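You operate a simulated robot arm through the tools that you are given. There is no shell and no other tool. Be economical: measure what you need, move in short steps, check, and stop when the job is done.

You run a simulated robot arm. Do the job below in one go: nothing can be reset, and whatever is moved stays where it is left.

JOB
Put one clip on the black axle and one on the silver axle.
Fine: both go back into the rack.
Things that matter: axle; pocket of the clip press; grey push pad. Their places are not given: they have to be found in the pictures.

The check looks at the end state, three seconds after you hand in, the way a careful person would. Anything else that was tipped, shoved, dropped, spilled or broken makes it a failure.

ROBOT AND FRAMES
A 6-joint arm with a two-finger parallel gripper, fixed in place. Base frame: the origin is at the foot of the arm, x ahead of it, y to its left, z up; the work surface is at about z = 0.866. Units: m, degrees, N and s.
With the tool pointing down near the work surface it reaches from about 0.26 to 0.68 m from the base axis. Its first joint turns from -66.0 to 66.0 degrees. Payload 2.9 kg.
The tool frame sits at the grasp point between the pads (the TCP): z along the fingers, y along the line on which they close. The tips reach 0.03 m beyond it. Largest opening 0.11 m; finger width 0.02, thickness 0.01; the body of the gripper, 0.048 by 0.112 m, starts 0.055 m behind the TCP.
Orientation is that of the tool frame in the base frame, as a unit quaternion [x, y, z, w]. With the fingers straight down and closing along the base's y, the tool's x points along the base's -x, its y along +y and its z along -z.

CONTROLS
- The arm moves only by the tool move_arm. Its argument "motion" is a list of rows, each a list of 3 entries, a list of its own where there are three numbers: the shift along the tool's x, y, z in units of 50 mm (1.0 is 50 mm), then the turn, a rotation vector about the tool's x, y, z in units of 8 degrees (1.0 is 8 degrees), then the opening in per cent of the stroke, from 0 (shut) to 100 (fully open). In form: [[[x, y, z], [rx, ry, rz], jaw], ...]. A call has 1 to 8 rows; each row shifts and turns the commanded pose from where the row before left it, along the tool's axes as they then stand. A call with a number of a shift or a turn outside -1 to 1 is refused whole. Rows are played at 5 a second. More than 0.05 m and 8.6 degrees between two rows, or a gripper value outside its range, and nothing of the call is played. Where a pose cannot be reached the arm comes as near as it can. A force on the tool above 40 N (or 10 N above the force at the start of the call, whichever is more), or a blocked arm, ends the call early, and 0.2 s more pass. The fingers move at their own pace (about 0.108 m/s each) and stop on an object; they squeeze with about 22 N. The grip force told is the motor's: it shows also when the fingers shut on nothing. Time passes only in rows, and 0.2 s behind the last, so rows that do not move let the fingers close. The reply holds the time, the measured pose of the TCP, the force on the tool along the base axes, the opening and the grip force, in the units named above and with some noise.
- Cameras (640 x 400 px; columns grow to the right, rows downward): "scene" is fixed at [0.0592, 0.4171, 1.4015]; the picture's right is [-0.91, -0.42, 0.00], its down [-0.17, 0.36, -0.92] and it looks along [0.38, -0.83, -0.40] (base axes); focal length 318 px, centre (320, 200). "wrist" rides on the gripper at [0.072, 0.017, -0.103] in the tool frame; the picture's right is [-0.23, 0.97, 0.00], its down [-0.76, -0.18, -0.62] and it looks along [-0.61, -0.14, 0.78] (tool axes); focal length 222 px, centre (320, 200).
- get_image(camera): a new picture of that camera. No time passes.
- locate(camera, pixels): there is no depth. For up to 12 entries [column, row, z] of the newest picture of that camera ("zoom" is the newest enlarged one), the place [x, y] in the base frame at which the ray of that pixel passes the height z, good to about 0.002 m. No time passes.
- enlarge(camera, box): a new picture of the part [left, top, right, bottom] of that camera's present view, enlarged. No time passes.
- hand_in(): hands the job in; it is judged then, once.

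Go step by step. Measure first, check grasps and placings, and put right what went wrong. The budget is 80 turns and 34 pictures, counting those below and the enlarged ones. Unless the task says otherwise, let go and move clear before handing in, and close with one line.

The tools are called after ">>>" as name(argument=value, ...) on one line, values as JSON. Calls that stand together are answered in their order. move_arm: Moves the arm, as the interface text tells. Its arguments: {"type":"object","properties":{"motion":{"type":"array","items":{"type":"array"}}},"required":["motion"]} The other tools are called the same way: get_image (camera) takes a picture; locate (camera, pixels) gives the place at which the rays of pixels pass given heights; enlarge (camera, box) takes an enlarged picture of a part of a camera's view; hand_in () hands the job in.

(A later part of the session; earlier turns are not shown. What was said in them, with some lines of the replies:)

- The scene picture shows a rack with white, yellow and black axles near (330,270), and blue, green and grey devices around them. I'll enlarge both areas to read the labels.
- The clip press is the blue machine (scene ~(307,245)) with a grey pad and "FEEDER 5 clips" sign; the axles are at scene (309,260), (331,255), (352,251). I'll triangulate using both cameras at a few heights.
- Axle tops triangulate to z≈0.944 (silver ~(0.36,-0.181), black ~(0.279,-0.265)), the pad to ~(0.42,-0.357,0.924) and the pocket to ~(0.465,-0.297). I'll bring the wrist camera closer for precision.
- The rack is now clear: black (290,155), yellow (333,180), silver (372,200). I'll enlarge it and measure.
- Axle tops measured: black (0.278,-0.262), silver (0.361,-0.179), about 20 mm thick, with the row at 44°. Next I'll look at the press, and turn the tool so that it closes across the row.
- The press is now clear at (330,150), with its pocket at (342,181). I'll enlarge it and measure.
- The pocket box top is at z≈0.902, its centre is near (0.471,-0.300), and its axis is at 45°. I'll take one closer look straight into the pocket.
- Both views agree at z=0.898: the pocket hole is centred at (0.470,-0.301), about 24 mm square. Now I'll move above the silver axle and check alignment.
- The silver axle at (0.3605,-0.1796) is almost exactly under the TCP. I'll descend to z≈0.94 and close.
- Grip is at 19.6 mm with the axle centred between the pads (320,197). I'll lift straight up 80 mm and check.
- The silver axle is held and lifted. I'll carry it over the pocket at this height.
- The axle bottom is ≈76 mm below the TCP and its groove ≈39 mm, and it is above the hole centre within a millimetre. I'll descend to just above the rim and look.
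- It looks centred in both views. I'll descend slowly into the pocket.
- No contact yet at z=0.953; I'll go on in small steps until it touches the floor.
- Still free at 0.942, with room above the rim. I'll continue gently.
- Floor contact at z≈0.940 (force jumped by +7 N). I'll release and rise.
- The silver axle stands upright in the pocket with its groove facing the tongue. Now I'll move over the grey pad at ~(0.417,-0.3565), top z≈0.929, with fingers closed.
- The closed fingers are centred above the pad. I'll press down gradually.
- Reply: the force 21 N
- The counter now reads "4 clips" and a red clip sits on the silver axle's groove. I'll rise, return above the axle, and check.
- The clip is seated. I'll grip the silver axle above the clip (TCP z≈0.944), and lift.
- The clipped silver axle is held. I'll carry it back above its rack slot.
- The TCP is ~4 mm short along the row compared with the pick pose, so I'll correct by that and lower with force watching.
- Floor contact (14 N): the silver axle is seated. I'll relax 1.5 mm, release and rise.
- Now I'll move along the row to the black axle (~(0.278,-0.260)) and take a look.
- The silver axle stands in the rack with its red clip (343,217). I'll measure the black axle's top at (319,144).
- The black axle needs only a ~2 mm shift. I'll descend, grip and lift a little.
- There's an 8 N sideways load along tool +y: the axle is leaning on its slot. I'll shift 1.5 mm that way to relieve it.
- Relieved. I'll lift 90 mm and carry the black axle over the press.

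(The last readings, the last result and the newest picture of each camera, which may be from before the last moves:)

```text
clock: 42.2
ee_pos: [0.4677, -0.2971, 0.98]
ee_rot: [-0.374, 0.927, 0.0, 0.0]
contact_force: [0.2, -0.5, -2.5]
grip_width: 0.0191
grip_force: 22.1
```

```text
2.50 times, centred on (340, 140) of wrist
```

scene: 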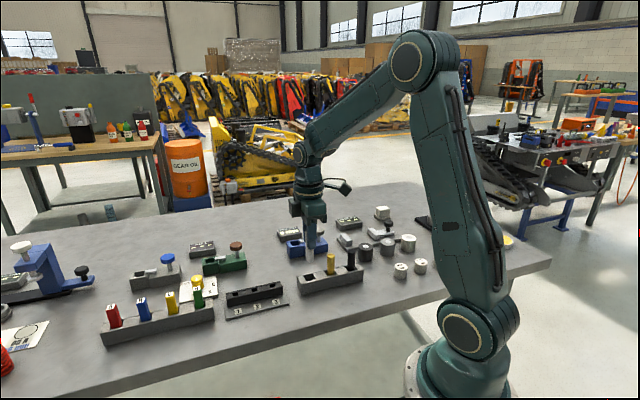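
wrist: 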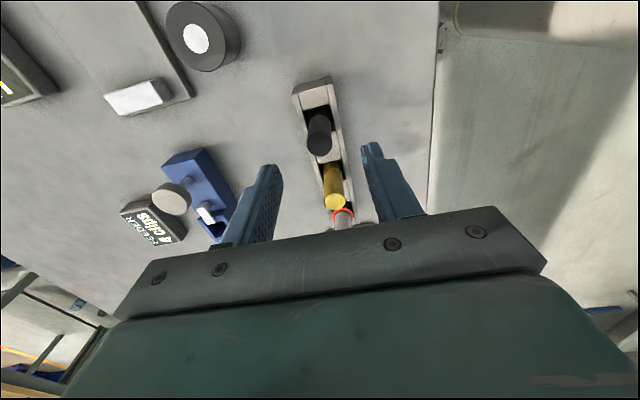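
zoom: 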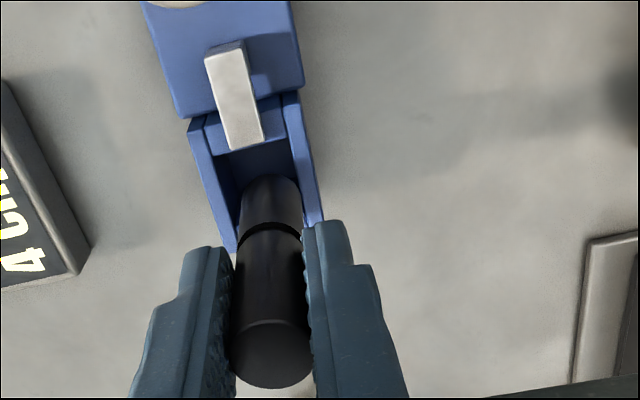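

>>> locate(camera="zoom", pixels=[[219, 155, 0.898], [290, 138, 0.898], [254, 147, 0.898], [270, 200, 0.904], [270, 175, 0.904], [271, 360, 0.985], [244, 147, 0.906]])

```text
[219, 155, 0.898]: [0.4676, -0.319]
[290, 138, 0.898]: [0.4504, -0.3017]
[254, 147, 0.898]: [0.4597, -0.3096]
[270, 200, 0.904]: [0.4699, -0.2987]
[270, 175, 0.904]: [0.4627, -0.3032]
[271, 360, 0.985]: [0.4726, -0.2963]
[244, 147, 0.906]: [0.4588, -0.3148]
```

Compared with the silver insertion, the black axle is ~3.5 mm too far along −tool x and ~2.5 mm toward +y. I'll correct that, then lower gently with force watching.

>>> move_arm(motion=[[[0.07, -0.05, 0], [0, 0, 0], 0], [[0, 0, 0], [0, 0, 0], 0], [[0, 0, 0.1], [0, 0, 0], 0], [[0, 0, 0.1], [0, 0, 0], 0], [[0, 0, 0], [0, 0, 0], 0]])

>>> move_arm(motion=[[[0, 0, 0.08], [0, 0, 0], 0], [[0, 0, 0.08], [0, 0, 0], 0], [[0, 0, 0], [0, 0, 0], 0]])

```text
clock: 43.4
ee_pos: [0.4679, -0.3026, 0.9716]
ee_rot: [-0.375, 0.927, 0.0, 0.0]
contact_force: [-0.4, -0.6, -2.4]
grip_width: 0.0194
grip_force: 21.8
```

```text
clock: 44.2
ee_pos: [0.4666, -0.3027, 0.9642]
ee_rot: [-0.374, 0.927, 0.0, -0.001]
contact_force: [0.6, 0.4, -2.8]
grip_width: 0.0191
grip_force: 21.8
```

The bottom is below the rim with no contact force. I'll continue down.

>>> move_arm(motion=[[[0, 0, 0.1], [0, 0, 0], 0], [[0, 0, 0.1], [0, 0, 0], 0], [[0, 0, 0], [0, 0, 0], 0]])

>>> move_arm(motion=[[[0, 0, 0.08], [0, 0, 0], 0], [[0, 0, 0.08], [0, 0, 0], 0], [[0, 0, 0], [0, 0, 0], 0]])

```text
clock: 45.0
ee_pos: [0.4662, -0.3024, 0.9541]
ee_rot: [-0.375, 0.927, 0.0, 0.0]
contact_force: [0.4, -0.3, -1.1]
grip_width: 0.0194
grip_force: 21.7
```

```text
clock: 45.8
ee_pos: [0.4668, -0.3028, 0.9458]
ee_rot: [-0.374, 0.927, 0.0, 0.0]
contact_force: [-0.7, -0.3, -1.5]
grip_width: 0.0194
grip_force: 21.0
```

>>> move_arm(motion=[[[0, 0, 0.06], [0, 0, 0], 0], [[0, 0, 0], [0, 0, 0], 0]])

>>> move_arm(motion=[[[0, 0, 0.04], [0, 0, 0], 0], [[0, 0, 0], [0, 0, 0], 0]])

>>> move_arm(motion=[[[0, 0, 0.03], [0, 0, 0], 0], [[0, 0, 0], [0, 0, 0], 0]])

```text
clock: 46.4
ee_pos: [0.4675, -0.3028, 0.9447]
ee_rot: [-0.375, 0.927, 0.0, 0.0]
contact_force: [-0.6, 0.0, -1.8]
grip_width: 0.0194
grip_force: 22.6
```

```text
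clock: 47.0
ee_pos: [0.4668, -0.3036, 0.9421]
ee_rot: [-0.375, 0.927, 0.0, 0.0]
contact_force: [0.0, -0.2, -1.8]
grip_width: 0.0189
grip_force: 21.9
```

```text
clock: 47.6
ee_pos: [0.4659, -0.3023, 0.9405]
ee_rot: [-0.375, 0.927, 0.001, 0.0]
contact_force: [0.1, -0.2, -1.0]
grip_width: 0.0194
grip_force: 21.9
```

>>> move_arm(motion=[[[0, 0, 0.04], [0, 0, 0], 0], [[0, 0, 0], [0, 0, 0], 0]])

```text
clock: 48.2
ee_pos: [0.4665, -0.303, 0.9385]
ee_rot: [-0.375, 0.927, 0.0, 0.0]
contact_force: [-0.2, 0.2, -2.7]
grip_width: 0.0191
grip_force: 22.7
```

>>> move_arm(motion=[[[0, 0, 0.03], [0, 0, 0], 0], [[0, 0, 0], [0, 0, 0], 0]])

```text
clock: 48.8
ee_pos: [0.4664, -0.3031, 0.9376]
ee_rot: [-0.375, 0.927, -0.001, 0.0]
contact_force: [-0.2, 2.5, 8.5]
grip_width: 0.0192
grip_force: 21.9
```

Floor reached (z=0.9376). I'll release, rise, then go to the pad and close the fingers.

>>> move_arm(motion=[[[0, 0, -0.02], [0, 0, 0], 0], [[0, 0, 0], [0, 0, 0], 50], [[0, 0, 0], [0, 0, 0], 50], [[0, 0, 0], [0, 0, 0], 50], [[0, 0, -0.6], [0, 0, 0], 50], [[0, 0, -0.62], [0, 0, 0], 50], [[0, 0, 0], [0, 0, 0], 50]])

>>> move_arm(motion=[[[0.724, -0.047, 0], [0, 0, 0], 50], [[0.724, -0.047, 0], [0, 0, 0], 0], [[0, 0, 0], [0, 0, 0], 0], [[0, 0, 0], [0, 0, 0], 0], [[0, 0, 0.4], [0, 0, 0], 0], [[0, 0, 0], [0, 0, 0], 0]])

```text
clock: 50.4
ee_pos: [0.4651, -0.3013, 0.996]
ee_rot: [-0.375, 0.927, 0.0, 0.0]
contact_force: [-0.5, 0.4, 1.0]
grip_width: 0.0551
grip_force: 0.1
```

```text
clock: 51.8
ee_pos: [0.4175, -0.3536, 0.9797]
ee_rot: [-0.374, 0.927, 0.001, -0.001]
contact_force: [-0.4, -0.3, 0.1]
grip_width: 0.0003
grip_force: 22.0
```

Above the pad as before. I'll press with the same travel.

>>> move_arm(motion=[[[0, 0, 0.25], [0, 0, 0], 0], [[0, 0, 0.1], [0, 0, 0], 0], [[0, 0, 0.06], [0, 0, 0], 0], [[0, 0, 0.06], [0, 0, 0], 0], [[0, 0, 0.06], [0, 0, 0], 0], [[0, 0, 0], [0, 0, 0], 0]])

>>> move_arm(motion=[[[0, 0, 0.06], [0, 0, 0], 0], [[0, 0, 0.06], [0, 0, 0], 0], [[0, 0, 0.06], [0, 0, 0], 0], [[0, 0, 0], [0, 0, 0], 0]])

```text
clock: 53.2
ee_pos: [0.4185, -0.3572, 0.9525]
ee_rot: [-0.375, 0.927, -0.001, 0.0]
contact_force: [-0.2, 1.1, 3.4]
grip_width: 0.0001
grip_force: 22.1
```

```text
clock: 54.1
ee_pos: [0.4189, -0.3578, 0.9481]
ee_rot: [-0.375, 0.927, -0.002, 0.001]
contact_force: [-3.5, 2.8, 9.4]
grip_width: 0.0001
grip_force: 22.1
stopped in row 4: the force on the tool passed its limit (the readings are from after the stop); the commanded pose is now the measured one
```

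The force limit tripped at the end of the stroke. I'll rise, return above the axle and check the count and clip.

>>> move_arm(motion=[[[0, 0, -0.3], [0, 0, 0], 0], [[0, 0, -0.75], [0, 0, 0], 0], [[0, 0, 0], [0, 0, 0], 50], [[0, 0, 0], [0, 0, 0], 50], [[0, 0, 0], [0, 0, 0], 50], [[-0.724, 0.05, 0], [0, 0, 0], 50], [[-0.724, 0.05, 0], [0, 0, 0], 50], [[0, 0, 0], [0, 0, 0], 50]])

>>> enlarge(camera="wrist", box=[240, 40, 420, 220])

```text
clock: 55.9
ee_pos: [0.4691, -0.3033, 1.0008]
ee_rot: [-0.375, 0.927, -0.002, 0.001]
contact_force: [0.7, 0.3, 0.2]
grip_width: 0.0549
grip_force: 0.1
```

```text
2.22 times, centred on (330, 130) of wrist
```

zoom: 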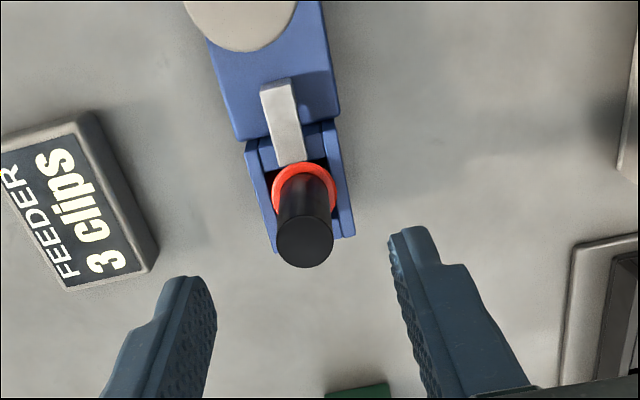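

The count is 3 and the red clip is on the black axle. I'll measure the axle for the grip.

>>> locate(camera="zoom", pixels=[[304, 242, 0.943], [275, 240, 0.943], [333, 240, 0.943], [303, 187, 0.902]])

```text
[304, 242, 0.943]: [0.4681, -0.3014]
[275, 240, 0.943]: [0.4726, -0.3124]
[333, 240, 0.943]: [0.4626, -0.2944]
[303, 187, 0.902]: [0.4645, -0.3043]
```

>>> move_arm(motion=[[[-0.036, 0.06, 0], [0, 0, 0], 50], [[0, 0, 0.6], [0, 0, 0], 50], [[0, 0, 0.57], [0, 0, 0], 50], [[0, 0, 0], [0, 0, 0], 50], [[0, 0, 0], [0, 0, 0], 0], [[0, 0, 0], [0, 0, 0], 0], [[0, 0, 0], [0, 0, 0], 0]])

```text
clock: 57.5
ee_pos: [0.467, -0.2993, 0.9415]
ee_rot: [-0.375, 0.927, -0.001, 0.001]
contact_force: [1.2, -1.0, 0.5]
grip_width: 0.0195
grip_force: 21.8
```

Gripped with no side load. I'll lift it out.

>>> move_arm(motion=[[[0, 0, -0.3], [0, 0, 0], 0], [[0, 0, -0.7], [0, 0, 0], 0], [[0, 0, -0.75], [0, 0, 0], 0], [[0, 0, 0], [0, 0, 0], 0]])

>>> move_arm(motion=[[[0, 0, 0], [0, 0, 0], 0]])

>>> move_arm(motion=[[[0, 0, 0], [0, 0, 0], 0]])

```text
clock: 58.5
ee_pos: [0.4641, -0.3006, 1.0291]
ee_rot: [-0.376, 0.927, -0.001, 0.001]
contact_force: [0.0, -0.3, -0.7]
grip_width: 0.0193
grip_force: 22.5
```

```text
clock: 58.9
ee_pos: [0.4645, -0.3008, 1.0282]
ee_rot: [-0.375, 0.927, -0.001, 0.001]
contact_force: [0.5, 0.8, -2.1]
grip_width: 0.0195
grip_force: 21.8
```

```text
clock: 59.3
ee_pos: [0.4639, -0.301, 1.0292]
ee_rot: [-0.375, 0.927, -0.001, 0.0]
contact_force: [0.3, 0.1, -2.6]
grip_width: 0.0192
grip_force: 21.7
```

Now I'll carry it back above the black slot and lower it to 0.991.

>>> move_arm(motion=[[[0.436, 0.6416, 0], [0, 0, 0], 0], [[0.436, 0.6416, 0], [0, 0, 0], 0], [[0.436, 0.6416, 0], [0, 0, 0], 0], [[0.436, 0.6416, 0], [0, 0, 0], 0], [[0.436, 0.6416, 0], [0, 0, 0], 0], [[0, 0, 0], [0, 0, 0], 0], [[0, 0, 0.75], [0, 0, 0], 0], [[0, 0, 0], [0, 0, 0], 0]])

>>> move_arm(motion=[[[0, 0, 0], [0, 0, 0], 0]])

>>> enlarge(camera="wrist", box=[240, 40, 420, 220])

```text
clock: 61.1
ee_pos: [0.2782, -0.2585, 0.9871]
ee_rot: [-0.375, 0.927, -0.001, 0.001]
contact_force: [0.0, -0.1, -1.7]
grip_width: 0.0192
grip_force: 22.5
```

```text
clock: 61.5
ee_pos: [0.2782, -0.2584, 0.9886]
ee_rot: [-0.375, 0.927, -0.002, 0.001]
contact_force: [-0.7, 0.1, -1.5]
grip_width: 0.0193
grip_force: 22.0
```

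```text
2.22 times, centred on (330, 130) of wrist
```

zoom: 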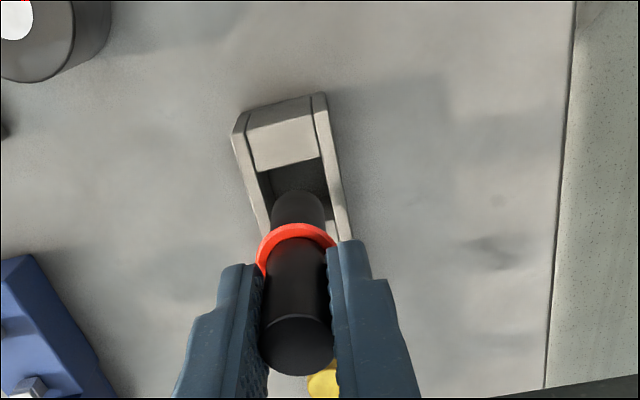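

>>> locate(camera="zoom", pixels=[[287, 165, 0.895], [255, 173, 0.895], [320, 157, 0.895], [297, 190, 0.912], [270, 225, 0.912], [324, 220, 0.912], [265, 217, 0.895], [333, 205, 0.895]])

```text
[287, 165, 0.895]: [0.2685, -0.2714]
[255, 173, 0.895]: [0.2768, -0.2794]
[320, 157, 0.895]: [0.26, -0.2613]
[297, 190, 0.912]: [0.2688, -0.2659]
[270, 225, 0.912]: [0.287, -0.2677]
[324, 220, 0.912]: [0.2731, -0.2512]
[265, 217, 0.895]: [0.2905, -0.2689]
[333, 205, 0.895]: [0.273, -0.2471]
```

The slot is centred within ~1.5 mm of the axle; I'll apply a small correction and lower with force watching.

>>> move_arm(motion=[[[0.012, -0.028, 0], [0, 0, 0], 0], [[0, 0, 0.1], [0, 0, 0], 0], [[0, 0, 0.1], [0, 0, 0], 0], [[0, 0, 0.1], [0, 0, 0], 0], [[0, 0, 0], [0, 0, 0], 0]])

>>> move_arm(motion=[[[0, 0, 0.08], [0, 0, 0], 0], [[0, 0, 0.08], [0, 0, 0], 0], [[0, 0, 0], [0, 0, 0], 0]])

```text
clock: 62.7
ee_pos: [0.2786, -0.2623, 0.9727]
ee_rot: [-0.375, 0.927, -0.001, 0.001]
contact_force: [-0.5, 0.3, -1.1]
grip_width: 0.019
grip_force: 21.7
```

```text
clock: 63.5
ee_pos: [0.279, -0.2617, 0.965]
ee_rot: [-0.376, 0.927, -0.001, 0.001]
contact_force: [0.3, 0.6, -1.8]
grip_width: 0.0193
grip_force: 22.1
```

Reading (0.279,-0.262) matches the pick pose and there's no contact; I'll continue down.

>>> move_arm(motion=[[[0, 0, 0.1], [0, 0, 0], 0], [[0, 0, 0.1], [0, 0, 0], 0], [[0, 0, 0], [0, 0, 0], 0]])

>>> move_arm(motion=[[[0, 0, 0.08], [0, 0, 0], 0], [[0, 0, 0.08], [0, 0, 0], 0], [[0, 0, 0], [0, 0, 0], 0]])

```text
clock: 64.3
ee_pos: [0.2784, -0.2621, 0.9563]
ee_rot: [-0.375, 0.927, -0.002, 0.0]
contact_force: [-0.7, 1.0, -0.7]
grip_width: 0.0193
grip_force: 21.6
```

```text
clock: 65.1
ee_pos: [0.2766, -0.2629, 0.9495]
ee_rot: [-0.376, 0.927, -0.002, 0.001]
contact_force: [0.5, 0.2, -1.8]
grip_width: 0.0194
grip_force: 22.1
```

>>> move_arm(motion=[[[0, 0, 0.06], [0, 0, 0], 0], [[0, 0, 0.06], [0, 0, 0], 0], [[0, 0, 0], [0, 0, 0], 0]])

>>> move_arm(motion=[[[0, 0, 0.04], [0, 0, 0], 0], [[0, 0, 0], [0, 0, 0], 0]])

```text
clock: 65.9
ee_pos: [0.278, -0.263, 0.9427]
ee_rot: [-0.376, 0.927, -0.002, 0.001]
contact_force: [2.3, 1.4, -0.9]
grip_width: 0.019
grip_force: 21.6
```

```text
clock: 66.5
ee_pos: [0.2765, -0.2629, 0.9412]
ee_rot: [-0.375, 0.927, -0.002, 0.001]
contact_force: [-0.2, 2.3, 8.6]
grip_width: 0.0194
grip_force: 22.2
```

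Floor contact at z=0.941, the same height as gripped, so the black axle is seated. I'll release and rise clear.

>>> move_arm(motion=[[[0, 0, -0.02], [0, 0, 0], 0], [[0, 0, 0], [0, 0, 0], 50], [[0, 0, 0], [0, 0, 0], 50], [[0, 0, 0], [0, 0, 0], 50], [[0, 0, -0.5], [0, 0, 0], 50], [[0, 0, -0.9], [0, 0, 0], 50], [[0, 0, -0.9], [0, 0, 0], 50], [[0, 0, 0], [0, 0, 0], 50]])

```text
clock: 68.3
ee_pos: [0.2773, -0.2639, 1.0585]
ee_rot: [-0.376, 0.927, -0.001, 0.001]
contact_force: [0.0, 0.2, -0.1]
grip_width: 0.0548
grip_force: 0.1
```

The black axle's seating shows only in the readings: floor contact at the right height, a clean release and no residual force. The picture budget is used up and the arm is clear, so I'll hand in.

>>> hand_in()

```text
The job is handed in.
```

I put one clip each on the silver and black axles and set both back in their rack slots; the last pictures show both clips on and the silver axle racked, but the black axle's final seating is confirmed only by force and position readings, since I had no pictures left.
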